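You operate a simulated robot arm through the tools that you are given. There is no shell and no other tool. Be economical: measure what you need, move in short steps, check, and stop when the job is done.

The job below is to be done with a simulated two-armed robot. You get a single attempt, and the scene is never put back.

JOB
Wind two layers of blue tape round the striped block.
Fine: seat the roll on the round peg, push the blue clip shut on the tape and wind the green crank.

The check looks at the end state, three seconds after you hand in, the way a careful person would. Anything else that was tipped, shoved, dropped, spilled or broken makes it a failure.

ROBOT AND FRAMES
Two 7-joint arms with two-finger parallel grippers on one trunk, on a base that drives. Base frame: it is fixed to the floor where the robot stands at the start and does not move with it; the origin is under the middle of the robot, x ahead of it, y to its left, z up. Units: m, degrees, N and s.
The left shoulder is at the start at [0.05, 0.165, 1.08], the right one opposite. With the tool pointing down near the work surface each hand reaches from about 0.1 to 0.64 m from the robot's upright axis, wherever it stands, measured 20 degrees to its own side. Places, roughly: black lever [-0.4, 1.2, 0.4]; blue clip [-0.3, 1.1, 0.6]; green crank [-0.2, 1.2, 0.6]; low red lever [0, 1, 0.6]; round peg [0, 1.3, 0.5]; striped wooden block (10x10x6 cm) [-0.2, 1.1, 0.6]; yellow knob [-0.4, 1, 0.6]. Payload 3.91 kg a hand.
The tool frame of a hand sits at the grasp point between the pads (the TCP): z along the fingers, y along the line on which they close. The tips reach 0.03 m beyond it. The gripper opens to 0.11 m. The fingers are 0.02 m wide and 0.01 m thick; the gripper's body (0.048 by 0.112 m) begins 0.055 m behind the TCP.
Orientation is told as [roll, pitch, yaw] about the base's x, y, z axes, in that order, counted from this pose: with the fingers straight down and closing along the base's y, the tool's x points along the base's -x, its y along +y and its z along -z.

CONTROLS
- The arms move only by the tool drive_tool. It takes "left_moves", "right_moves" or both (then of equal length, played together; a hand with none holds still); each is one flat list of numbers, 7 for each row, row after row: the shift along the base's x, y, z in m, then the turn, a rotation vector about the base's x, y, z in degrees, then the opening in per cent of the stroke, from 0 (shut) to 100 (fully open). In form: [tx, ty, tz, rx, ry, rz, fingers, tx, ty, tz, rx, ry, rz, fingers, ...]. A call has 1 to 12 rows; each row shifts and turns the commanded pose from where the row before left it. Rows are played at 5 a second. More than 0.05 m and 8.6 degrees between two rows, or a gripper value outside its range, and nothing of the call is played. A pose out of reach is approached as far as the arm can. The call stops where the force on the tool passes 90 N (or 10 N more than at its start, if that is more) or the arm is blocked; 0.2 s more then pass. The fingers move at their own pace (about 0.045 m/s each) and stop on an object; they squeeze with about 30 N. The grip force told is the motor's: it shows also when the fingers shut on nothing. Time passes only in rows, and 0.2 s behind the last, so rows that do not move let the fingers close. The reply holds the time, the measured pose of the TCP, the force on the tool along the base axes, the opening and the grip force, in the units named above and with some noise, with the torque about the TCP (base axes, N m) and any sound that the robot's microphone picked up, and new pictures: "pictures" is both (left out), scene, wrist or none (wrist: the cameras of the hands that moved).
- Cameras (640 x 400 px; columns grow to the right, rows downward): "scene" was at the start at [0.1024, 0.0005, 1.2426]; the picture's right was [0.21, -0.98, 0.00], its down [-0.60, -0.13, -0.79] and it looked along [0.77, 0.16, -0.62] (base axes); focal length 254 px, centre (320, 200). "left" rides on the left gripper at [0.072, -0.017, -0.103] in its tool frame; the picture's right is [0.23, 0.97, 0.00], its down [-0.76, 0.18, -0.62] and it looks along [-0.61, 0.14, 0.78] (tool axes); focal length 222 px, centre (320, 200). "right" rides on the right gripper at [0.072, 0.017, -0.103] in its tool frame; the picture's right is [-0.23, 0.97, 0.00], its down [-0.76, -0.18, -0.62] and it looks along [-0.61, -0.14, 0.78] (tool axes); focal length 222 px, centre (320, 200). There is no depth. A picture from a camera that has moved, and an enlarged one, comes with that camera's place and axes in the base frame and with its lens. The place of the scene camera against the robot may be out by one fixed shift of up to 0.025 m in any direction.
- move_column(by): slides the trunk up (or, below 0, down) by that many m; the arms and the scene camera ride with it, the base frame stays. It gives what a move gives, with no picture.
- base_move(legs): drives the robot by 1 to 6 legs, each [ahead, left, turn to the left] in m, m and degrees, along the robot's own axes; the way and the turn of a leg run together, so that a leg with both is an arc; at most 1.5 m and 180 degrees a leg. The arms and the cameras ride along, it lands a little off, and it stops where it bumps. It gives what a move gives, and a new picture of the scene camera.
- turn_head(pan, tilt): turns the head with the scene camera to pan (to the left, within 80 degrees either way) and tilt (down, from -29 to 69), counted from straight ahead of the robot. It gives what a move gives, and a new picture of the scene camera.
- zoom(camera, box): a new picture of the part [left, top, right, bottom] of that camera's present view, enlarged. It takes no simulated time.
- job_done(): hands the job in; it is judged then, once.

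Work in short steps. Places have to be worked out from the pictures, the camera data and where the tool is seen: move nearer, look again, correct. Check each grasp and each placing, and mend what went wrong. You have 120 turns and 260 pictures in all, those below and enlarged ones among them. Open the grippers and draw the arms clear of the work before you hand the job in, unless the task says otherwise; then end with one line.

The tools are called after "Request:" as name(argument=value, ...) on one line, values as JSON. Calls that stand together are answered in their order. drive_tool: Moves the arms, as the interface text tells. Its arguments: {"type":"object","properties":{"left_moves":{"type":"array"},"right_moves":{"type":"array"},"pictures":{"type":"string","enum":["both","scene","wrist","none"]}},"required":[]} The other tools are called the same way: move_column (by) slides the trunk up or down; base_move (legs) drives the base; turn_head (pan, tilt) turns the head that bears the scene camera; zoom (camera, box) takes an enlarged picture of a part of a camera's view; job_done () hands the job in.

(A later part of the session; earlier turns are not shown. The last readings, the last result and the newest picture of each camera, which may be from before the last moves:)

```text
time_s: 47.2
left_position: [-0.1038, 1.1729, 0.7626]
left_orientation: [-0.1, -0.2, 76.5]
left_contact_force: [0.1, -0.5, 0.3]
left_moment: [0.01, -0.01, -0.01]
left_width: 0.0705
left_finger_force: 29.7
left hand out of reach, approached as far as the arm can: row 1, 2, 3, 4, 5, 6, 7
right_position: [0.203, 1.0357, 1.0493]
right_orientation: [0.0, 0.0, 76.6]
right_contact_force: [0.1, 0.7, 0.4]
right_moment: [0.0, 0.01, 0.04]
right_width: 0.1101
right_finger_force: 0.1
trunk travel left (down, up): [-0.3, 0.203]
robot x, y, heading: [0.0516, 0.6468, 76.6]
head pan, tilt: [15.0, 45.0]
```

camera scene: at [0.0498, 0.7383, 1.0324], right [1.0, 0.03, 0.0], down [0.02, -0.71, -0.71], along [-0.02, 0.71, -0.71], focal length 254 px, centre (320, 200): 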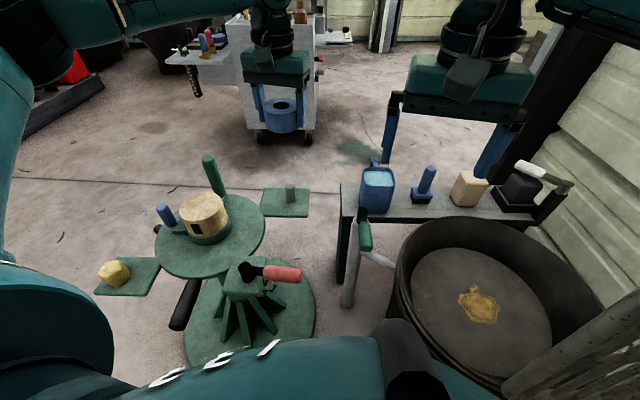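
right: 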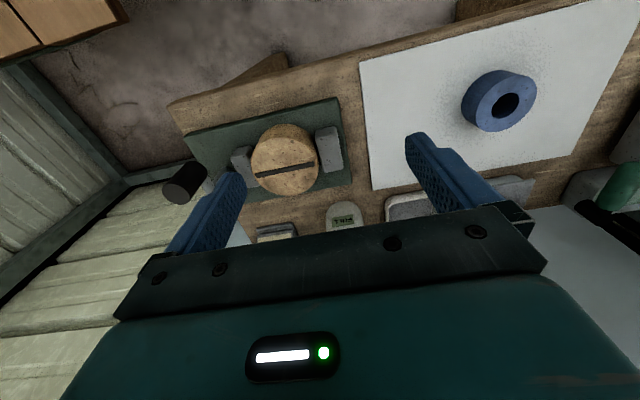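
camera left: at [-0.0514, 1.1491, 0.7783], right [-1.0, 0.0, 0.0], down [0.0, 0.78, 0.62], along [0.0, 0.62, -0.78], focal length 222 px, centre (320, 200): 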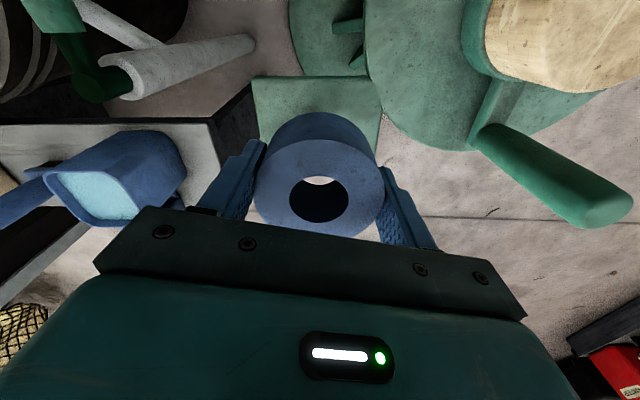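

Reach scales with shoulder height difference, so the lower trunk is better, and I need to be a bit nearer. Raise the hand, ease the base ahead 0.06 m, then lower the trunk 0.28.

Request:
drive_tool(left_moves=[0, 0, 0.045, 0, 0, 0, 0, 0, 0, 0.045, 0, 0, 0, 0, 0, 0, 0.045, 0, 0, 0, 0, 0, 0, 0.045, 0, 0, 0, 0, 0, 0, 0.045, 0, 0, 0, 0, 0, 0, 0.045, 0, 0, 0, 0], pictures="none")

Request:
base_move(legs=[[0.06, 0, 0]])

```text
time_s: 48.6
left_position: [-0.1026, 1.1731, 1.0352]
left_orientation: [-0.1, -0.1, 76.6]
left_contact_force: [0.8, 0.0, -1.0]
left_moment: [0.01, -0.05, 0.01]
left_width: 0.071
left_finger_force: 30.4
right_position: [0.203, 1.0355, 1.0493]
right_orientation: [0.0, 0.0, 76.6]
right_contact_force: [-0.1, -0.3, -0.6]
right_moment: [0.0, -0.01, 0.02]
right_width: 0.11
right_finger_force: 0.1
trunk travel left (down, up): [-0.3, 0.203]
robot x, y, heading: [0.0531, 0.6441, 76.6]
head pan, tilt: [15.0, 45.0]
```

```text
time_s: 49.5
left_position: [-0.0875, 1.2052, 1.0358]
left_orientation: [-0.1, -0.2, 76.7]
left_contact_force: [0.0, -1.1, -1.4]
left_moment: [0.01, 0.0, 0.02]
left_width: 0.0708
left_finger_force: 29.7
right_position: [0.2162, 1.069, 1.0492]
right_orientation: [0.0, -0.1, 76.7]
right_contact_force: [-0.1, -0.8, -0.4]
right_moment: [0.03, 0.02, 0.01]
right_width: 0.1099
right_finger_force: 0.0
trunk travel left (down, up): [-0.3, 0.203]
robot x, y, heading: [0.0703, 0.6828, 76.6]
head pan, tilt: [15.0, 45.0]
camera scene: at [0.0638, 0.7712, 1.2326], right [1.0, 0.03, 0.0], down [0.02, -0.71, -0.71], along [-0.02, 0.71, -0.71], focal length 254 px, centre (320, 200)
```

scene: 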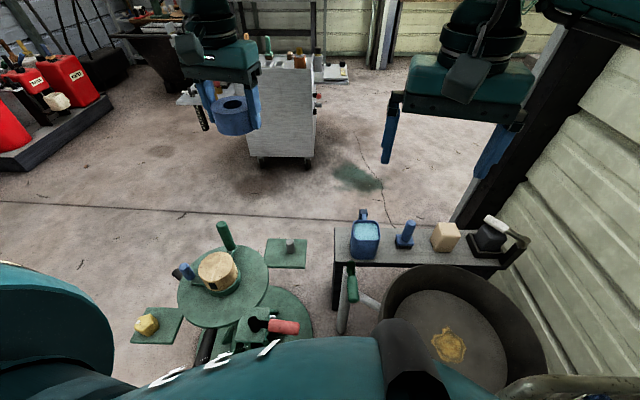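

The base advanced only about 4 cm (possibly touching), so I go no nearer. The peg is now 0.47 m from the left shoulder; lower the trunk and try.

Request:
move_column(by=-0.25)

Request:
drive_tool(left_moves=[0.027, 0.0, 0, 0, 0, 0, 0, 0.027, 0.037, 0, 0, 0, 0, 0], pictures="none")

```text
time_s: 52.1
left_position: [-0.0882, 1.2071, 0.7851]
left_orientation: [-0.1, -0.1, 76.6]
left_contact_force: [-0.7, -0.6, -1.3]
left_moment: [0.01, -0.04, -0.01]
left_width: 0.0704
left_finger_force: 30.1
right_position: [0.2167, 1.0694, 0.7998]
right_orientation: [0.0, 0.0, 76.7]
right_contact_force: [0.2, -0.7, -0.5]
right_moment: [0.0, 0.0, 0.02]
right_width: 0.1099
right_finger_force: 0.0
trunk travel left (down, up): [-0.05, 0.453]
robot x, y, heading: [0.0704, 0.6753, 76.4]
head pan, tilt: [15.0, 45.0]
```

```text
time_s: 52.7
left_position: [-0.0347, 1.2447, 0.7872]
left_orientation: [-0.1, -0.1, 76.8]
left_contact_force: [0.8, -0.6, 0.5]
left_moment: [0.04, 0.01, 0.03]
left_width: 0.0705
left_finger_force: 30.0
right_position: [0.2163, 1.0687, 0.7988]
right_orientation: [0.1, 0.0, 76.7]
right_contact_force: [-0.3, 0.0, -0.7]
right_moment: [0.03, -0.01, 0.02]
right_width: 0.1098
right_finger_force: 0.1
trunk travel left (down, up): [-0.05, 0.453]
robot x, y, heading: [0.0682, 0.6781, 76.7]
head pan, tilt: [15.0, 45.0]
```

Now at (−0.035, 1.245). Lower to z ≈ 0.66 and look.

Request:
drive_tool(left_moves=[0, 0, -0.035, 0, 0, 0, 0, 0, 0, -0.035, 0, 0, 0, 0, 0, 0, -0.035, 0, 0, 0, 0, 0, 0, -0.015, 0, 0, 0, 0], pictures="wrist")

Request:
zoom(camera="scene", box=[220, 130, 380, 230])

```text
time_s: 53.7
left_position: [-0.0355, 1.2455, 0.6652]
left_orientation: [0.0, -0.1, 76.7]
left_contact_force: [-0.4, -0.2, -1.1]
left_moment: [0.01, 0.03, 0.01]
left_width: 0.0703
left_finger_force: 30.1
right_position: [0.2171, 1.0686, 0.7988]
right_orientation: [0.0, 0.0, 76.6]
right_contact_force: [-0.2, 0.6, -0.3]
right_moment: [0.02, -0.01, 0.01]
right_width: 0.11
right_finger_force: 0.0
trunk travel left (down, up): [-0.05, 0.453]
robot x, y, heading: [0.0681, 0.6825, 76.6]
head pan, tilt: [15.0, 45.0]
camera left: at [-0.0363, 1.17, 0.7688], right [-1.0, 0.0, 0.0], down [0.0, 0.78, 0.62], along [0.0, 0.62, -0.78], focal length 222 px, centre (320, 200)
```

left: 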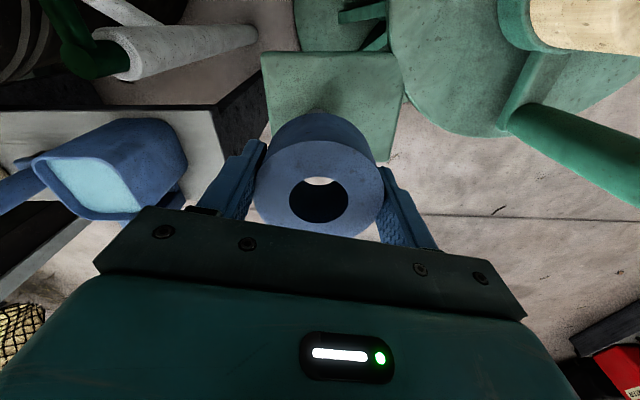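

```text
4.00 times, centred on (300, 180) of scene
camera zoom: at [0.0637, 0.772, 0.9824], right [1.0, 0.03, 0.0], down [0.02, -0.71, -0.71], along [-0.02, 0.71, -0.71], focal length 1016 px, centre (400, 280)
```

zoom: 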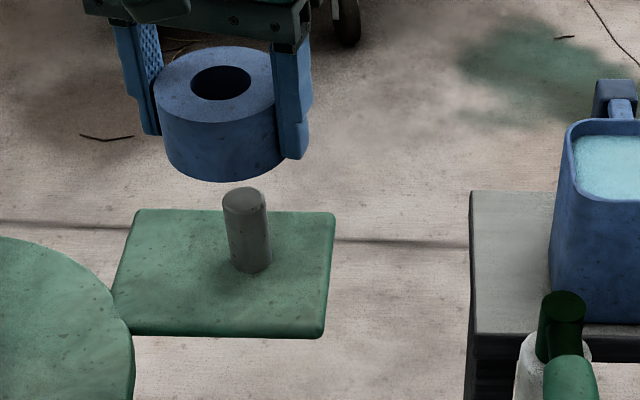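

Both cameras agree: peg axis ≈ (−0.031, 1.244), top z ≈ 0.595. Nudge +4 mm in x and lower until the peg should be inside the hole by ~1 cm, then check forces.

Request:
drive_tool(left_moves=[0.004, -0.001, 0, 0, 0, 0, 0, 0, 0, -0.02, 0, 0, 0, 0, 0, 0, -0.015, 0, 0, 0, 0, 0, 0, -0.01, 0, 0, 0, 0, 0, 0, -0.005, 0, 0, 0, 0], pictures="wrist")

Request:
zoom(camera="scene", box=[220, 130, 380, 230])

```text
time_s: 54.9
left_position: [-0.0309, 1.2454, 0.6138]
left_orientation: [0.0, -0.3, 76.8]
left_contact_force: [-0.5, 10.5, -0.8]
left_moment: [0.24, 0.02, 0.03]
left_width: 0.0707
left_finger_force: 30.4
right_position: [0.2161, 1.0686, 0.7994]
right_orientation: [0.0, -0.1, 76.7]
right_contact_force: [0.3, -0.1, -0.3]
right_moment: [0.01, -0.01, 0.0]
right_width: 0.1099
right_finger_force: 0.1
trunk travel left (down, up): [-0.05, 0.453]
robot x, y, heading: [0.0707, 0.678, 76.6]
head pan, tilt: [15.0, 45.0]
camera left: at [-0.0318, 1.1687, 0.7173], right [-1.0, 0.0, 0.0], down [0.0, 0.78, 0.63], along [0.0, 0.63, -0.78], focal length 222 px, centre (320, 200)
```

left: 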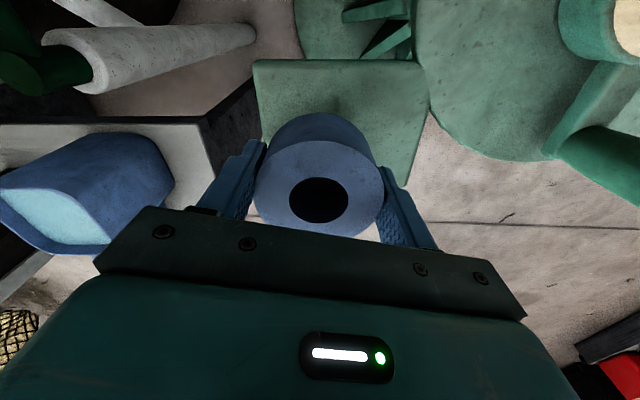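

```text
4.00 times, centred on (300, 180) of scene
camera zoom: at [0.0636, 0.7725, 0.9823], right [1.0, 0.03, 0.0], down [0.02, -0.71, -0.71], along [-0.02, 0.71, -0.71], focal length 1016 px, centre (400, 280)
```

zoom: 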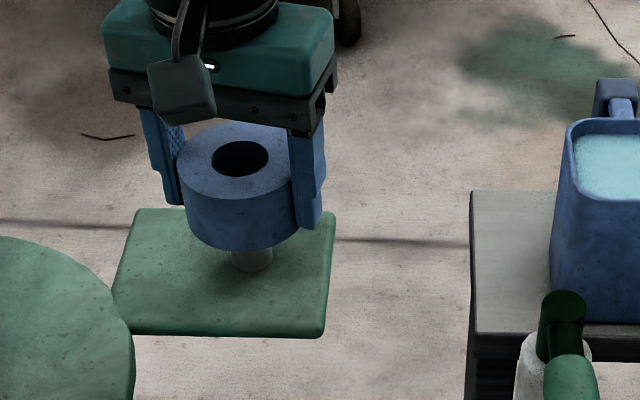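

The peg is in the hole (no vertical force) but pushing +y with 10 N. Ease +4 mm in y and continue down.

Request:
drive_tool(left_moves=[0, 0.004, 0, 0, 0, 0, 0, 0, 0.0, 0, 0, 0, 0, 0], pictures="none")

```text
time_s: 55.5
left_position: [-0.0317, 1.2458, 0.6142]
left_orientation: [-0.1, -0.2, 76.7]
left_contact_force: [-0.5, 0.7, -1.1]
left_moment: [0.01, -0.01, 0.03]
left_width: 0.0704
left_finger_force: 29.6
right_position: [0.2167, 1.07, 0.7992]
right_orientation: [0.1, 0.0, 76.7]
right_contact_force: [0.3, -0.3, -0.3]
right_moment: [0.0, 0.02, -0.02]
right_width: 0.1099
right_finger_force: 0.0
trunk travel left (down, up): [-0.05, 0.453]
robot x, y, heading: [0.0714, 0.6786, 76.9]
head pan, tilt: [15.0, 45.0]
```

Side force gone. Continue down.

Request:
drive_tool(left_moves=[0, 0.001, -0.01, 0, 0, 0, 0, 0, 0, -0.01, 0, 0, 0, 0, 0, 0, -0.008, 0, 0, 0, 0], pictures="none")

Request:
zoom(camera="scene", box=[220, 130, 380, 230])

```text
time_s: 56.3
left_position: [-0.0359, 1.2423, 0.5967]
left_orientation: [-0.4, -1.0, 76.5]
left_contact_force: [17.1, 22.3, 14.1]
left_moment: [0.38, -0.27, -0.05]
left_width: 0.0703
left_finger_force: 29.8
left hand out of reach, approached as far as the arm can: row 1, 2, 3
right_position: [0.2171, 1.0698, 0.8006]
right_orientation: [0.1, 0.0, 76.7]
right_contact_force: [-0.4, -0.2, -0.4]
right_moment: [0.02, -0.02, 0.03]
right_width: 0.11
right_finger_force: 0.0
trunk travel left (down, up): [-0.05, 0.453]
robot x, y, heading: [0.0695, 0.68, 76.7]
head pan, tilt: [15.0, 45.0]
```

```text
4.00 times, centred on (300, 180) of scene
camera zoom: at [0.0648, 0.7719, 0.9827], right [1.0, 0.03, 0.0], down [0.02, -0.71, -0.71], along [-0.02, 0.71, -0.71], focal length 1016 px, centre (400, 280)
```

zoom: 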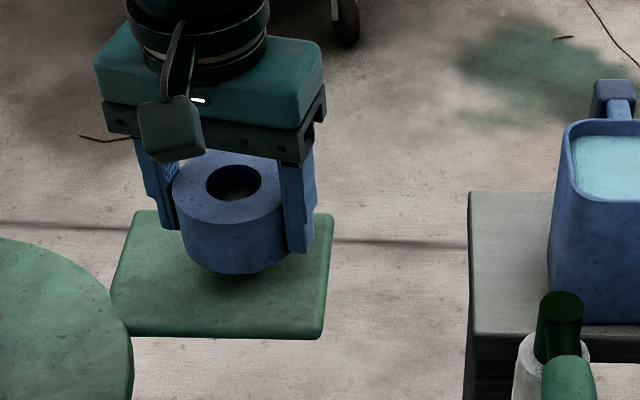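

The arm is at its reach limit at this depth. Lift back to z ≈ 0.614 and use the trunk to lower the rest.

Request:
drive_tool(left_moves=[0, 0, 0.014, 0, 0, 0, 0, 0, 0, 0.014, 0, 0, 0, 0], pictures="none")

Request:
move_column(by=-0.025)

```text
time_s: 56.9
left_position: [-0.0371, 1.2396, 0.6195]
left_orientation: [-0.3, 0.0, 76.6]
left_contact_force: [21.1, 11.5, -11.3]
left_moment: [0.13, -0.44, -0.2]
left_width: 0.0699
left_finger_force: 29.4
right_position: [0.2176, 1.0708, 0.7986]
right_orientation: [0.0, 0.1, 76.6]
right_contact_force: [1.0, 0.0, -0.4]
right_moment: [0.01, 0.02, 0.04]
right_width: 0.11
right_finger_force: 0.0
trunk travel left (down, up): [-0.05, 0.453]
robot x, y, heading: [0.0726, 0.6803, 76.7]
head pan, tilt: [15.0, 45.0]
```

```text
time_s: 57.6
left_position: [-0.038, 1.2388, 0.6063]
left_orientation: [-0.9, -1.2, 76.5]
left_contact_force: [25.8, 8.3, 10.3]
left_moment: [0.28, -0.62, -0.24]
left_width: 0.0699
left_finger_force: 30.0
right_position: [0.2142, 1.0669, 0.7983]
right_orientation: [-0.4, -2.7, 76.7]
right_contact_force: [-0.1, -0.1, 0.0]
right_moment: [-0.02, -0.01, -0.05]
right_width: 0.1099
right_finger_force: 0.0
trunk travel left (down, up): [-0.025, 0.478]
robot x, y, heading: [0.0718, 0.6827, 76.5]
head pan, tilt: [15.0, 45.0]
```

The command had drifted back toward the robot when clamped; correct by +6 mm in x and y to relieve the side force.

Request:
drive_tool(left_moves=[0.003, 0.003, 0, 0, 0, 0, 0, 0.003, 0.003, 0, 0, 0, 0, 0, 0, 0, 0, 0, 0, 0, 0], pictures="none")

```text
time_s: 58.4
left_position: [-0.037, 1.2424, 0.6013]
left_orientation: [-0.6, -0.4, 76.8]
left_contact_force: [16.9, -7.2, -1.6]
left_moment: [-0.1, -0.18, -0.26]
left_width: 0.0702
left_finger_force: 30.5
right_position: [0.2108, 1.0664, 0.7956]
right_orientation: [-0.5, -2.5, 76.8]
right_contact_force: [1.0, 0.4, 0.2]
right_moment: [-0.02, 0.01, -0.02]
right_width: 0.1101
right_finger_force: 0.0
trunk travel left (down, up): [-0.025, 0.478]
robot x, y, heading: [0.0716, 0.6793, 76.6]
head pan, tilt: [15.0, 45.0]
```

The right hand didn't come down with the trunk: its arm may be touching something. Look at the whole scene.

Request:
turn_head(pan=-30, tilt=40)

```text
time_s: 59.5
left_position: [-0.0369, 1.2429, 0.6008]
left_orientation: [-0.8, -0.4, 76.7]
left_contact_force: [14.2, -15.5, 3.9]
left_moment: [-0.37, -0.17, -0.18]
left_width: 0.07
left_finger_force: 30.3
right_position: [0.2096, 1.0666, 0.7923]
right_orientation: [-0.5, -2.4, 76.9]
right_contact_force: [0.5, -0.1, 0.5]
right_moment: [0.01, 0.01, 0.01]
right_width: 0.1097
right_finger_force: 0.0
trunk travel left (down, up): [-0.025, 0.478]
robot x, y, heading: [0.0692, 0.6798, 76.7]
head pan, tilt: [-30.0, 40.0]
camera scene: at [0.1157, 0.7482, 0.9684], right [0.73, -0.69, 0.0], down [-0.43, -0.46, -0.77], along [0.53, 0.56, -0.63], focal length 254 px, centre (320, 200)
```

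scene: 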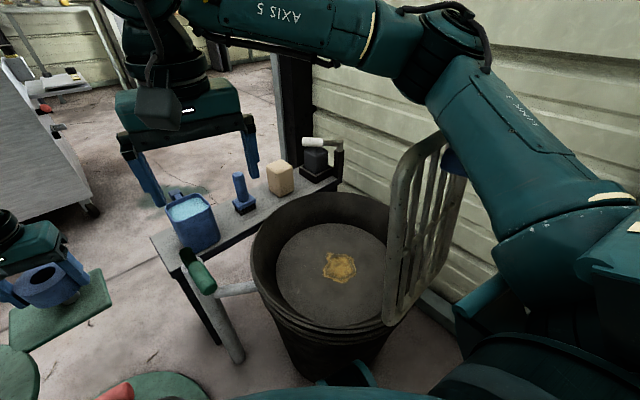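

The right elbow is against the basket lid on the bin. Raise the trunk 0.025 back at once.

Request:
move_column(by=0.025)

Request:
zoom(camera="scene", box=[320, 60, 640, 340])

```text
time_s: 60.3
left_position: [-0.0368, 1.2435, 0.6166]
left_orientation: [0.1, 0.4, 76.8]
left_contact_force: [-3.9, -24.2, -9.5]
left_moment: [-0.66, 0.13, -0.07]
left_width: 0.0701
left_finger_force: 29.9
right_position: [0.2162, 1.0689, 0.7973]
right_orientation: [-0.2, 0.1, 76.6]
right_contact_force: [0.3, 1.0, -0.4]
right_moment: [0.03, 0.0, 0.01]
right_width: 0.1101
right_finger_force: 0.0
trunk travel left (down, up): [-0.05, 0.453]
robot x, y, heading: [0.0682, 0.6774, 76.7]
head pan, tilt: [-30.0, 40.0]
```

```text
1.43 times, centred on (480, 200) of scene
camera zoom: at [0.1237, 0.7522, 0.9882], right [0.73, -0.69, 0.0], down [-0.44, -0.47, -0.77], along [0.53, 0.56, -0.64], focal length 363 px, centre (91, 200)
```

zoom: 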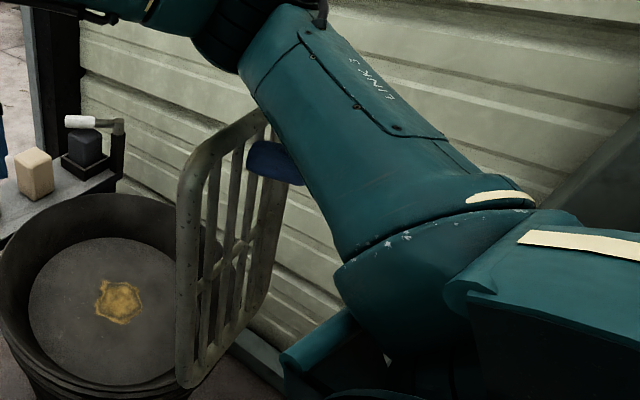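

The lid is untouched in place. Now raise the right hand 0.2 m to lift its elbow away from the basket, while the left holds.

Request:
drive_tool(right_moves=[0, 0, 0.04, 0, 0, 0, 100, 0, 0, 0.04, 0, 0, 0, 100, 0, 0, 0.04, 0, 0, 0, 100, 0, 0, 0.04, 0, 0, 0, 100, 0, 0, 0.04, 0, 0, 0, 100], pictures="scene")

```text
time_s: 61.5
left_position: [-0.0323, 1.2465, 0.6196]
left_orientation: [-0.1, -0.1, 76.7]
left_contact_force: [-0.3, -0.1, -0.8]
left_moment: [0.03, 0.0, -0.01]
left_width: 0.07
left_finger_force: 29.5
right_position: [0.2174, 1.0689, 1.0002]
right_orientation: [0.0, 0.1, 76.6]
right_contact_force: [1.1, -1.1, -0.4]
right_moment: [-0.04, 0.02, 0.01]
right_width: 0.1103
right_finger_force: 0.1
trunk travel left (down, up): [-0.05, 0.453]
robot x, y, heading: [0.0704, 0.6796, 76.6]
head pan, tilt: [-30.0, 40.0]
camera scene: at [0.1245, 0.7525, 0.9897], right [0.73, -0.69, 0.0], down [-0.44, -0.47, -0.77], along [0.53, 0.56, -0.64], focal length 254 px, centre (320, 200)
```

scene: 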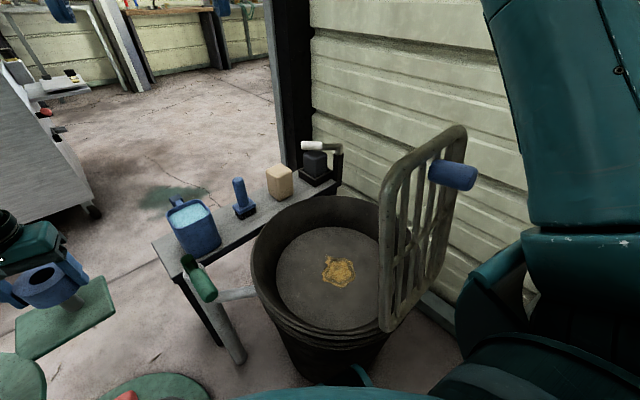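

Clear now, and the left hand is force-free on the peg. Lower the trunk 0.025 again.

Request:
move_column(by=-0.025)

```text
time_s: 62.2
left_position: [-0.0336, 1.2446, 0.5933]
left_orientation: [-0.1, 0.1, 76.6]
left_contact_force: [0.3, -6.3, -0.6]
left_moment: [-0.02, -0.02, 0.02]
left_width: 0.0701
left_finger_force: 29.8
right_position: [0.2172, 1.07, 0.9749]
right_orientation: [0.0, -0.1, 76.8]
right_contact_force: [0.4, -0.4, -0.2]
right_moment: [0.02, 0.03, -0.01]
right_width: 0.1101
right_finger_force: 0.2
trunk travel left (down, up): [-0.025, 0.478]
robot x, y, heading: [0.0696, 0.6835, 76.5]
head pan, tilt: [-30.0, 40.0]
```

Good, nearly free. Lower another 0.018 m and look with the head back on the machine.

Request:
move_column(by=-0.018)

Request:
turn_head(pan=20, tilt=40)

Request:
zoom(camera="scene", box=[220, 100, 420, 225])

```text
time_s: 62.8
left_position: [-0.0317, 1.244, 0.5774]
left_orientation: [-0.1, 0.0, 76.5]
left_contact_force: [1.1, -27.9, 5.4]
left_moment: [0.31, 0.03, 0.04]
left_width: 0.0702
left_finger_force: 30.2
right_position: [0.2177, 1.0678, 0.9572]
right_orientation: [0.0, -0.1, 76.7]
right_contact_force: [-1.3, -0.2, -0.2]
right_moment: [0.01, -0.01, 0.01]
right_width: 0.1102
right_finger_force: 0.1
trunk travel left (down, up): [-0.007, 0.496]
robot x, y, heading: [0.0714, 0.6832, 76.8]
head pan, tilt: [-30.0, 40.0]
```

```text
time_s: 64.0
left_position: [-0.0328, 1.2435, 0.5773]
left_orientation: [-0.1, 0.1, 76.6]
left_contact_force: [2.7, -28.3, 1.5]
left_moment: [0.33, 0.03, -0.02]
left_width: 0.07
left_finger_force: 30.0
right_position: [0.2178, 1.0678, 0.957]
right_orientation: [0.0, -0.1, 76.7]
right_contact_force: [-0.4, 0.3, 0.0]
right_moment: [0.0, -0.01, 0.03]
right_width: 0.1098
right_finger_force: 0.1
trunk travel left (down, up): [-0.007, 0.496]
robot x, y, heading: [0.0708, 0.6767, 76.9]
head pan, tilt: [20.0, 40.0]
camera scene: at [0.0563, 0.7741, 0.9468], right [0.99, 0.12, 0.0], down [0.07, -0.64, -0.77], along [-0.09, 0.76, -0.64], focal length 254 px, centre (320, 200)
```

scene: 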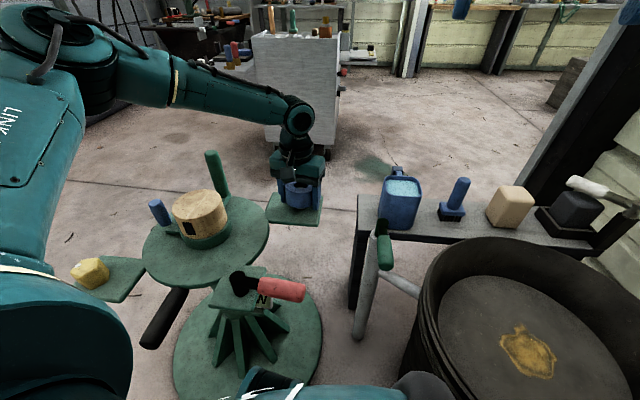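

```text
3.20 times, centred on (320, 162) of scene
camera zoom: at [0.0563, 0.7741, 0.9468], right [0.99, 0.12, 0.0], down [0.07, -0.64, -0.77], along [-0.09, 0.76, -0.64], focal length 813 px, centre (320, 320)
```

zoom: 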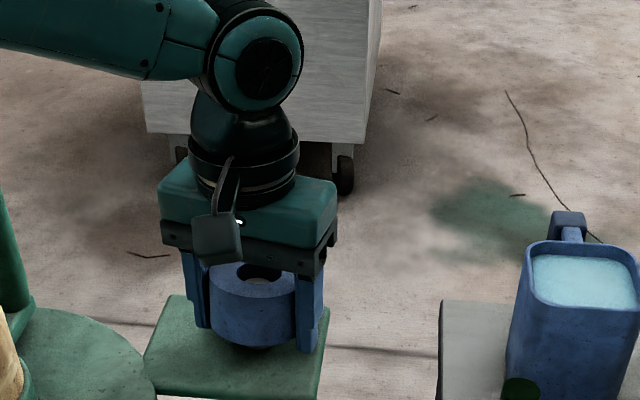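

The roll is just above the tray with the peg inside. Relieve −3 mm in y, lower a few mm and release.

Request:
drive_tool(left_moves=[0, -0.003, 0, 0, 0, 0, 0, 0, 0, -0.004, 0, 0, 0, 0, 0, 0, 0, 0, 0, 0, 75, 0, 0, 0, 0, 0, 0, 85, 0, 0, 0, 0, 0, 0, 90, 0, 0, 0, 0, 0, 0, 90], pictures="wrist")

Request:
zoom(camera="scene", box=[240, 130, 360, 240])

```text
time_s: 65.4
left_position: [-0.0335, 1.2434, 0.572]
left_orientation: [-0.1, -0.1, 76.8]
left_contact_force: [1.4, 0.1, -0.2]
left_moment: [0.0, -0.02, -0.01]
left_width: 0.0988
left_finger_force: 0.1
right_position: [0.2171, 1.0688, 0.957]
right_orientation: [0.0, 0.0, 76.7]
right_contact_force: [-0.9, 0.1, 0.1]
right_moment: [-0.01, -0.02, -0.02]
right_width: 0.1099
right_finger_force: 0.0
trunk travel left (down, up): [-0.007, 0.496]
robot x, y, heading: [0.069, 0.6782, 76.8]
head pan, tilt: [20.0, 40.0]
camera left: at [-0.0337, 1.1671, 0.6765], right [-1.0, 0.0, 0.0], down [0.0, 0.78, 0.62], along [0.0, 0.62, -0.78], focal length 222 px, centre (320, 200)
```

left: 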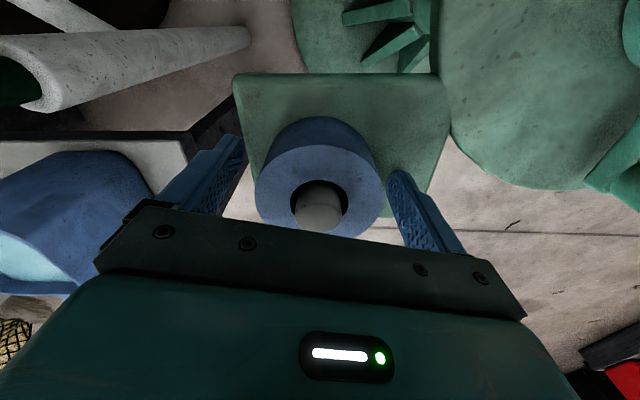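

```text
3.64 times, centred on (300, 185) of scene
camera zoom: at [0.0562, 0.7751, 0.9467], right [0.99, 0.12, 0.0], down [0.07, -0.64, -0.77], along [-0.09, 0.76, -0.64], focal length 924 px, centre (393, 254)
```

zoom: 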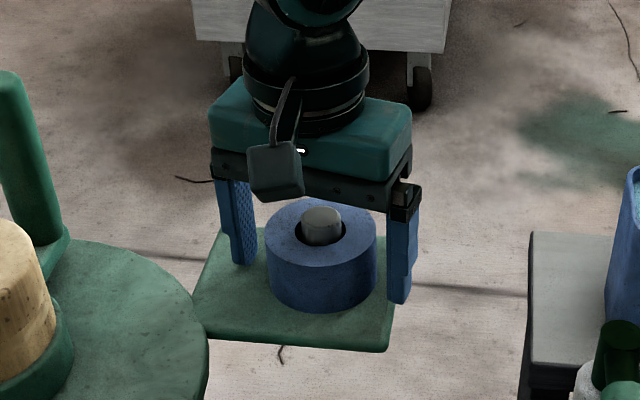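

The roll sits on the peg. Raise the left hand straight up and re-inspect the machine.

Request:
drive_tool(left_moves=[0, 0, 0.03, 0, 0, 0, 90, 0, 0, 0.04, 0, 0, 0, 90, 0, 0, 0.04, 0, 0, 0, 90, 0, 0, 0.04, 0, 0, 0, 90, -0.0, -0.03, 0.03, 0, 0, 0, 90, 0, -0.03, 0.03, 0, 0, 0, 90], pictures="both")

Request:
zoom(camera="scene", box=[60, 130, 340, 320])

```text
time_s: 66.8
left_position: [-0.034, 1.1849, 0.7802]
left_orientation: [-0.1, -0.1, 76.6]
left_contact_force: [-0.3, 0.6, -0.4]
left_moment: [0.01, 0.03, -0.02]
left_width: 0.0989
left_finger_force: 0.1
right_position: [0.2173, 1.0691, 0.9566]
right_orientation: [0.1, -0.1, 76.7]
right_contact_force: [0.2, -0.1, -0.1]
right_moment: [-0.01, -0.03, -0.01]
right_width: 0.1099
right_finger_force: 0.0
trunk travel left (down, up): [-0.007, 0.496]
robot x, y, heading: [0.0701, 0.6825, 76.8]
head pan, tilt: [20.0, 40.0]
camera scene: at [0.0562, 0.7752, 0.9467], right [0.99, 0.12, 0.0], down [0.07, -0.64, -0.77], along [-0.09, 0.76, -0.64], focal length 254 px, centre (320, 200)
camera left: at [-0.0346, 1.1078, 0.8845], right [-1.0, 0.0, 0.0], down [0.0, 0.78, 0.62], along [0.0, 0.62, -0.78], focal length 222 px, centre (320, 200)
```

scene: 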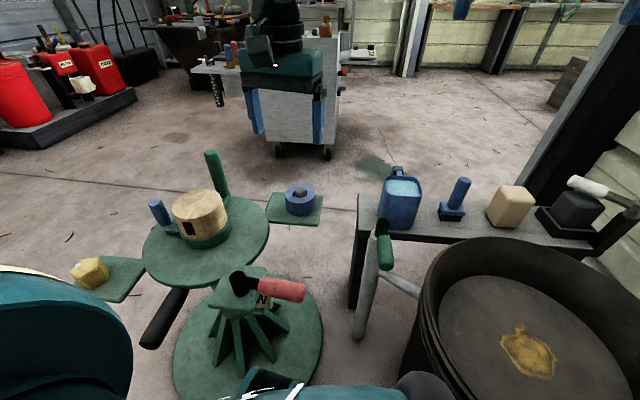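
left: 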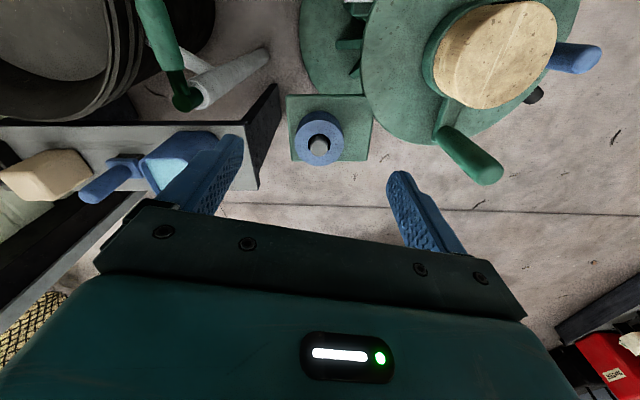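

```text
2.11 times, centred on (200, 225) of scene
camera zoom: at [0.0562, 0.7752, 0.9467], right [0.99, 0.12, 0.0], down [0.07, -0.64, -0.77], along [-0.09, 0.76, -0.64], focal length 535 px, centre (573, 147)
```

zoom: 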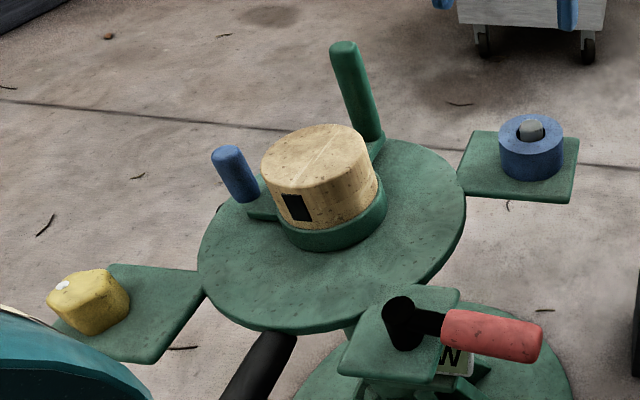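

The roll is seated with the peg through it. Now inspect the clip and crank from above with the left wrist camera.

Request:
drive_tool(left_moves=[-0.035, -0.015, 0, 0, 0, 0, 60, -0.035, -0.015, 0, 0, 0, 0, 60, -0.035, -0.015, 0, 0, 0, 0, 60, -0.035, -0.015, 0, 0, 0, 0, 60, -0.035, -0.015, 0, 0, 0, 0, 60, -0.035, -0.015, 0, 0, 0, 0, 60], pictures="wrist")

Request:
zoom(camera="left", box=[200, 0, 440, 150])

```text
time_s: 68.2
left_position: [-0.2418, 1.0934, 0.7819]
left_orientation: [-0.2, -0.1, 76.6]
left_contact_force: [0.5, -0.2, -0.3]
left_moment: [0.0, 0.0, 0.0]
left_width: 0.0661
left_finger_force: 0.0
right_position: [0.2174, 1.0692, 0.9566]
right_orientation: [-0.1, 0.0, 76.7]
right_contact_force: [0.3, 0.8, 0.0]
right_moment: [0.02, -0.01, 0.0]
right_width: 0.1102
right_finger_force: 0.1
trunk travel left (down, up): [-0.007, 0.496]
robot x, y, heading: [0.0692, 0.6766, 76.7]
head pan, tilt: [20.0, 40.0]
camera left: at [-0.2431, 1.0177, 0.8854], right [-1.0, 0.0, 0.0], down [0.0, 0.78, 0.62], along [0.0, 0.62, -0.78], focal length 222 px, centre (320, 200)
```

left: 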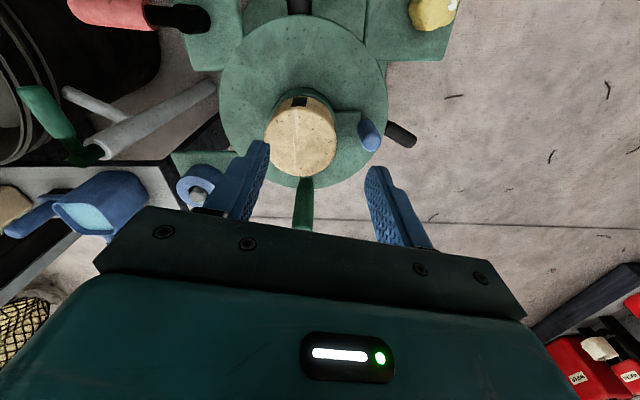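

```text
2.67 times, centred on (320, 75) of left
camera zoom: at [-0.2431, 1.0177, 0.8854], right [-1.0, 0.0, 0.0], down [0.0, 0.78, 0.62], along [0.0, 0.62, -0.78], focal length 592 px, centre (320, 533)
```

zoom: 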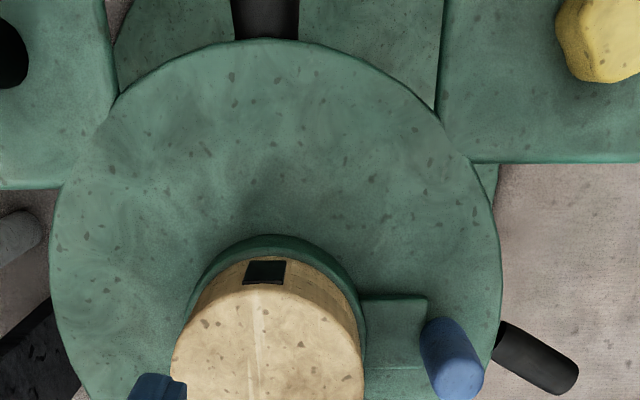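

The clip's blue knob stands at about (−0.306, 1.13), z 0.57–0.635, on a jaw that points at the block (axis ≈ (−0.22, 1.134)). I'll close the left fingers, go outside the knob and come down beside it.

Request:
drive_tool(left_moves=[-0.04, 0.01, 0, 0, 0, 0, 0, -0.04, 0.01, 0, 0, 0, 0, 0, -0.04, 0.015, 0, 0, 0, 0, 0, 0, 0, -0.035, 0, 0, 0, 0, 0, 0, -0.035, 0, 0, 0, 0, 0, 0, -0.035, 0, 0, 0, 0], pictures="both")

Request:
zoom(camera="scene", box=[60, 130, 340, 320])

```text
time_s: 69.6
left_position: [-0.3649, 1.1261, 0.6778]
left_orientation: [-0.1, -0.1, 76.7]
left_contact_force: [0.4, -0.2, -0.6]
left_moment: [0.0, -0.02, 0.01]
left_width: 0.0
left_finger_force: 29.9
right_position: [0.2168, 1.0683, 0.9566]
right_orientation: [0.1, 0.0, 76.7]
right_contact_force: [-0.5, 0.0, -0.2]
right_moment: [-0.05, -0.01, 0.01]
right_width: 0.1099
right_finger_force: 0.2
trunk travel left (down, up): [-0.007, 0.496]
robot x, y, heading: [0.0713, 0.6785, 76.7]
head pan, tilt: [20.0, 40.0]
camera scene: at [0.0562, 0.775, 0.9467], right [0.99, 0.12, 0.0], down [0.07, -0.64, -0.77], along [-0.09, 0.76, -0.64], focal length 254 px, centre (320, 200)
camera left: at [-0.3658, 1.05, 0.7821], right [-1.0, 0.0, 0.0], down [0.0, 0.78, 0.63], along [0.0, 0.63, -0.78], focal length 222 px, centre (320, 200)
```

scene: 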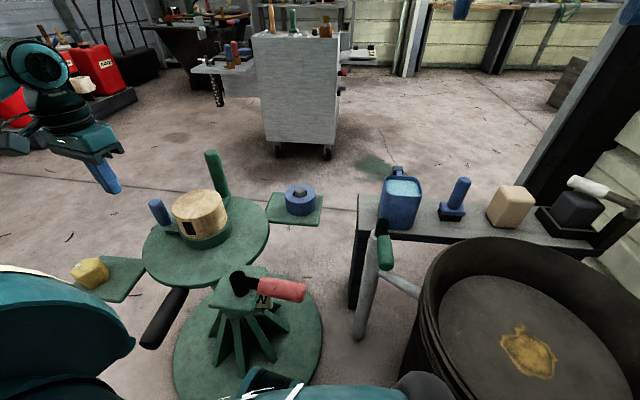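
left: 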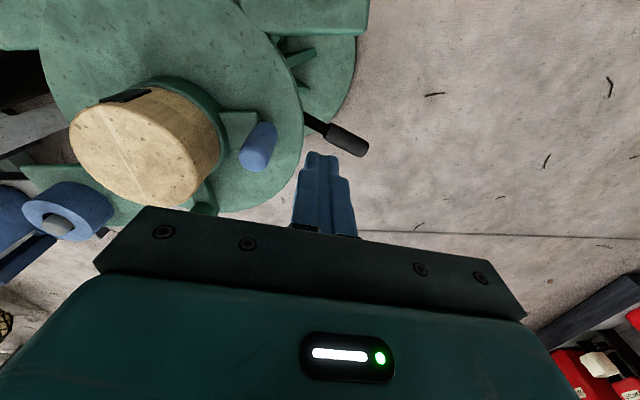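

```text
2.11 times, centred on (200, 225) of scene
camera zoom: at [0.0562, 0.775, 0.9467], right [0.99, 0.12, 0.0], down [0.07, -0.64, -0.77], along [-0.09, 0.76, -0.64], focal length 535 px, centre (573, 147)
```

zoom: 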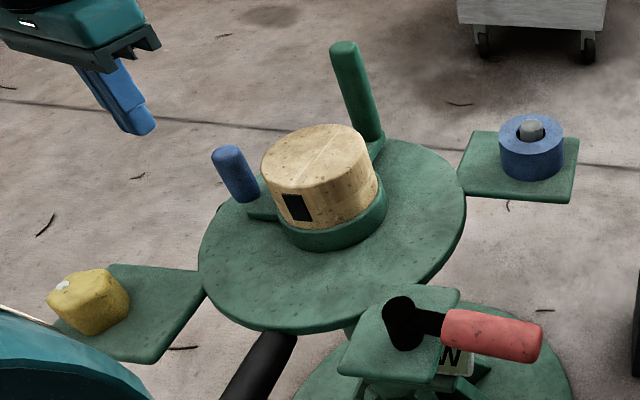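

Triangulated knob top at (−0.312, 1.137, 0.616). Come down to z ≈ 0.615 and approach it from outside.

Request:
drive_tool(left_moves=[0, 0.011, -0.02, 0, 0, 0, 0, 0, 0, -0.03, 0, 0, 0, 0, 0, 0, -0.012, 0, 0, 0, 0, 0.012, 0, 0, 0, 0, 0, 0, 0.012, 0, 0, 0, 0, 0, 0, 0.008, 0, 0, 0, 0, 0, 0], pictures="wrist")

Request:
zoom(camera="scene", box=[110, 130, 270, 260])

```text
time_s: 71.0
left_position: [-0.3317, 1.1385, 0.6159]
left_orientation: [0.1, -0.1, 76.7]
left_contact_force: [-2.6, 0.9, -1.2]
left_moment: [0.02, 0.01, 0.04]
left_width: 0.0
left_finger_force: 30.0
right_position: [0.2171, 1.069, 0.9562]
right_orientation: [-0.1, 0.0, 76.7]
right_contact_force: [-0.1, 0.7, 0.2]
right_moment: [-0.01, -0.01, 0.0]
right_width: 0.1099
right_finger_force: 0.1
trunk travel left (down, up): [-0.007, 0.496]
robot x, y, heading: [0.0679, 0.6764, 76.6]
head pan, tilt: [20.0, 40.0]
camera left: at [-0.3321, 1.0626, 0.7203], right [-1.0, 0.0, 0.0], down [0.0, 0.78, 0.62], along [0.0, 0.62, -0.78], focal length 222 px, centre (320, 200)
```

left: 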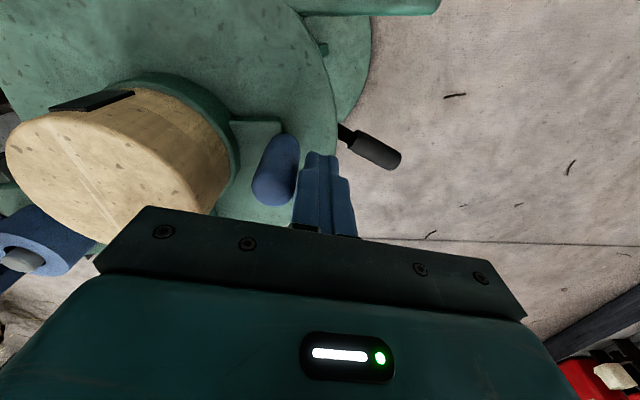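

```text
3.08 times, centred on (190, 195) of scene
camera zoom: at [0.0561, 0.7751, 0.9467], right [0.99, 0.12, 0.0], down [0.07, -0.64, -0.77], along [-0.09, 0.76, -0.64], focal length 782 px, centre (720, 215)
```

zoom: 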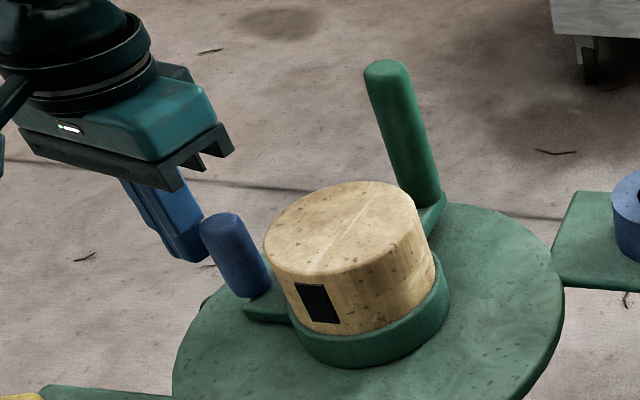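

Fingers touch the knob (−2.6 N). Push in +x in small steps.

Request:
drive_tool(left_moves=[0.005, 0, 0, 0, 0, 0, 0, 0.005, 0, 0, 0, 0, 0, 0, 0.005, 0, 0, 0, 0, 0, 0], pictures="wrist")

Request:
zoom(camera="scene", box=[110, 130, 270, 260])

```text
time_s: 71.8
left_position: [-0.3184, 1.1398, 0.6167]
left_orientation: [0.4, -0.1, 77.0]
left_contact_force: [-23.4, 0.5, 2.3]
left_moment: [0.02, -0.02, 0.13]
left_width: 0.0
left_finger_force: 30.1
right_position: [0.2162, 1.0677, 0.9562]
right_orientation: [-0.2, 0.1, 76.7]
right_contact_force: [0.7, 0.1, 0.0]
right_moment: [0.01, 0.02, 0.01]
right_width: 0.11
right_finger_force: 0.0
trunk travel left (down, up): [-0.007, 0.496]
robot x, y, heading: [0.0755, 0.6777, 76.5]
head pan, tilt: [20.0, 40.0]
camera left: at [-0.3185, 1.0634, 0.7201], right [-1.0, 0.0, 0.0], down [0.0, 0.78, 0.63], along [-0.01, 0.63, -0.78], focal length 222 px, centre (320, 200)
```

left: 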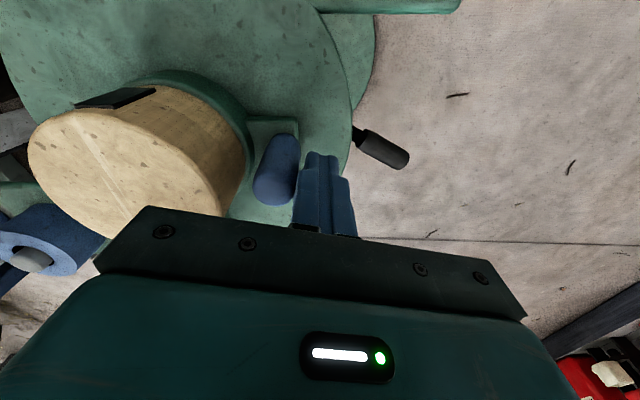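

```text
3.08 times, centred on (190, 195) of scene
camera zoom: at [0.0554, 0.775, 0.9467], right [0.99, 0.12, 0.0], down [0.08, -0.64, -0.77], along [-0.09, 0.76, -0.64], focal length 782 px, centre (720, 215)
```

zoom: 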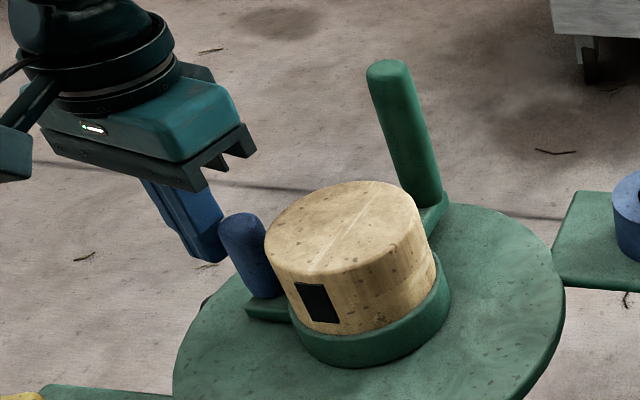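

The knob slides toward the block. Keep pushing.

Request:
drive_tool(left_moves=[0.005, 0, 0, 0, 0, 0, 0, 0.005, 0, 0, 0, 0, 0, 0, 0.004, 0, 0, 0, 0, 0, 0, 0.003, 0, 0, 0, 0, 0, 0], pictures="wrist")

Request:
zoom(camera="scene", box=[110, 130, 330, 260])

```text
time_s: 72.8
left_position: [-0.3144, 1.1399, 0.6172]
left_orientation: [1.8, 0.0, 78.1]
left_contact_force: [-79.5, 4.7, -1.4]
left_moment: [-0.03, 0.02, 0.37]
left_width: 0.0001
left_finger_force: 30.4
right_position: [0.2134, 1.0689, 0.957]
right_orientation: [-0.2, -0.1, 76.8]
right_contact_force: [-0.1, 0.3, 0.2]
right_moment: [-0.01, -0.01, 0.02]
right_width: 0.11
right_finger_force: 0.2
trunk travel left (down, up): [-0.007, 0.496]
robot x, y, heading: [0.0712, 0.6781, 76.9]
head pan, tilt: [20.0, 40.0]
camera left: at [-0.3097, 1.0639, 0.72], right [-1.0, -0.02, 0.03], down [0.0, 0.78, 0.63], along [-0.04, 0.63, -0.78], focal length 222 px, centre (320, 200)
```

left: 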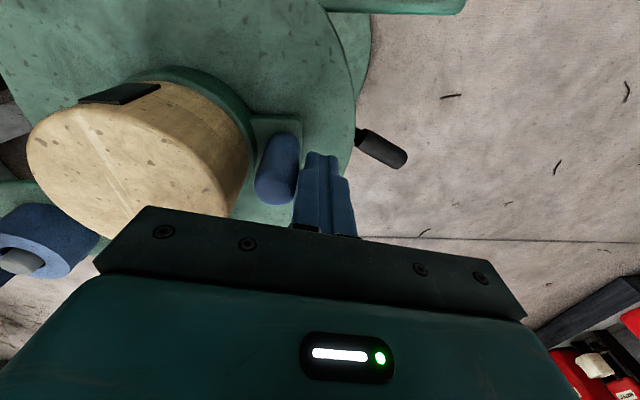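

```text
2.91 times, centred on (220, 195) of scene
camera zoom: at [0.0529, 0.775, 0.9466], right [0.99, 0.12, 0.0], down [0.08, -0.64, -0.77], along [-0.09, 0.76, -0.64], focal length 739 px, centre (611, 214)
```

zoom: 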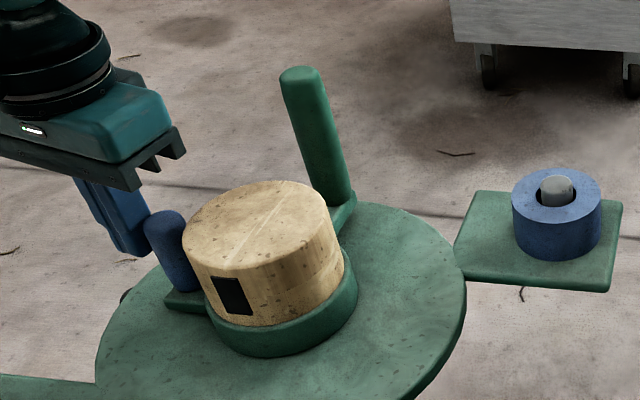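

It's at a hard stop (80 N). Back off and see whether it stays shut.

Request:
drive_tool(left_moves=[-0.02, 0, 0, 0, 0, 0, 0, -0.03, 0, 0, 0, 0, 0, 0, -0.02, 0, 0.04, 0, 0, 0, 0, 0, 0, 0.045, 0, 0, 0, 0, 0, 0, 0.045, 0, 0, 0, 0], pictures="wrist")

Request:
zoom(camera="scene", box=[110, 130, 330, 260])

```text
time_s: 74.0
left_position: [-0.3814, 1.1321, 0.7314]
left_orientation: [-0.7, -0.1, 77.8]
left_contact_force: [-0.4, 0.0, 0.7]
left_moment: [0.02, 0.02, 0.01]
left_width: 0.0
left_finger_force: 30.4
left hand out of reach, approached as far as the arm can: row 5
right_position: [0.2173, 1.0691, 0.9569]
right_orientation: [0.2, -0.1, 76.7]
right_contact_force: [-0.1, 0.3, -0.4]
right_moment: [0.04, 0.0, 0.0]
right_width: 0.1102
right_finger_force: 0.1
trunk travel left (down, up): [-0.007, 0.496]
robot x, y, heading: [0.0732, 0.677, 76.7]
head pan, tilt: [20.0, 40.0]
camera left: at [-0.3807, 1.0568, 0.8361], right [-1.0, -0.02, -0.01], down [-0.02, 0.78, 0.62], along [0.0, 0.62, -0.78], focal length 222 px, centre (320, 200)
```

left: 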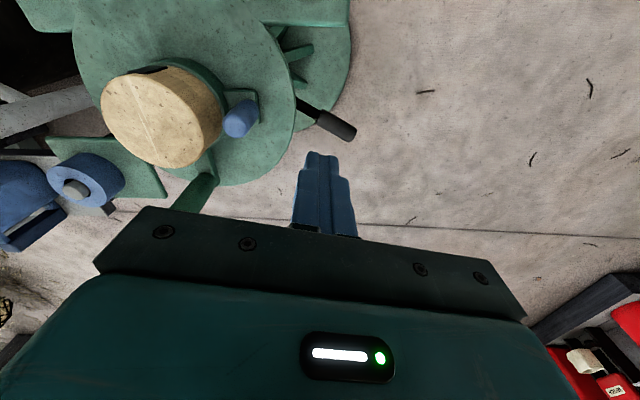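

```text
2.91 times, centred on (220, 195) of scene
camera zoom: at [0.0566, 0.7745, 0.9469], right [0.99, 0.12, 0.0], down [0.07, -0.64, -0.77], along [-0.09, 0.76, -0.64], focal length 739 px, centre (611, 214)
```

zoom: 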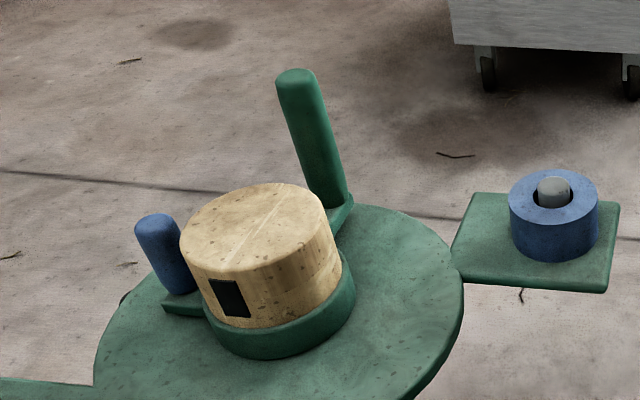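

The clip stays in. Next the crank: its handle is at about (−0.219, 1.238), top z ≈ 0.68. Move the open left hand above it.

Request:
drive_tool(left_moves=[0.03, 0.01, 0.02, 0, 0, 0, 70, 0.035, 0.02, 0.015, 0, 0, 0, 70, 0.035, 0.02, 0.01, 0, 0, 0, 70, 0.035, 0.025, 0, 0, 0, 0, 70, 0.027, 0.025, 0, 0, 0, 0, 70], pictures="wrist")

Request:
zoom(camera="scene", box=[110, 100, 330, 240])

```text
time_s: 75.2
left_position: [-0.2076, 1.2396, 0.7911]
left_orientation: [-0.2, -0.1, 76.7]
left_contact_force: [-0.5, -0.1, -0.2]
left_moment: [-0.02, -0.05, 0.02]
left_width: 0.077
left_finger_force: 0.0
right_position: [0.217, 1.0687, 0.958]
right_orientation: [0.0, 0.0, 76.7]
right_contact_force: [0.0, -0.8, -0.3]
right_moment: [0.02, -0.02, 0.04]
right_width: 0.1097
right_finger_force: 0.0
trunk travel left (down, up): [-0.007, 0.496]
robot x, y, heading: [0.0706, 0.6825, 76.8]
head pan, tilt: [20.0, 40.0]
camera left: at [-0.2068, 1.1638, 0.8942], right [-1.0, 0.0, 0.0], down [0.0, 0.78, 0.62], along [0.0, 0.62, -0.78], focal length 222 px, centre (320, 200)
```

left: 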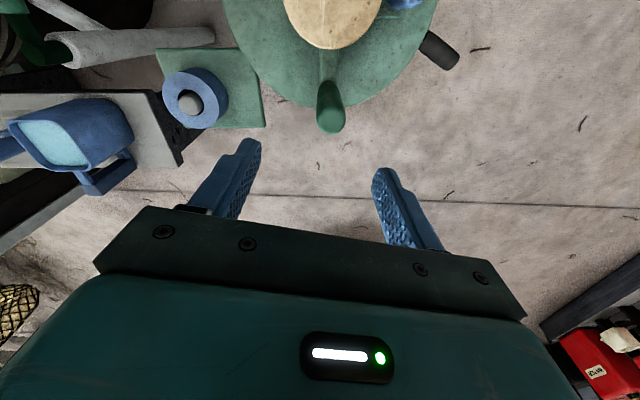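

```text
2.86 times, centred on (220, 170) of scene
camera zoom: at [0.056, 0.7749, 0.9467], right [0.99, 0.12, 0.0], down [0.08, -0.64, -0.77], along [-0.09, 0.76, -0.64], focal length 726 px, centre (606, 286)
```

zoom: 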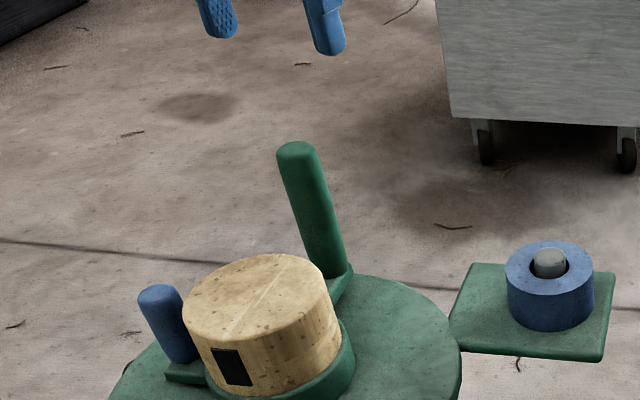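

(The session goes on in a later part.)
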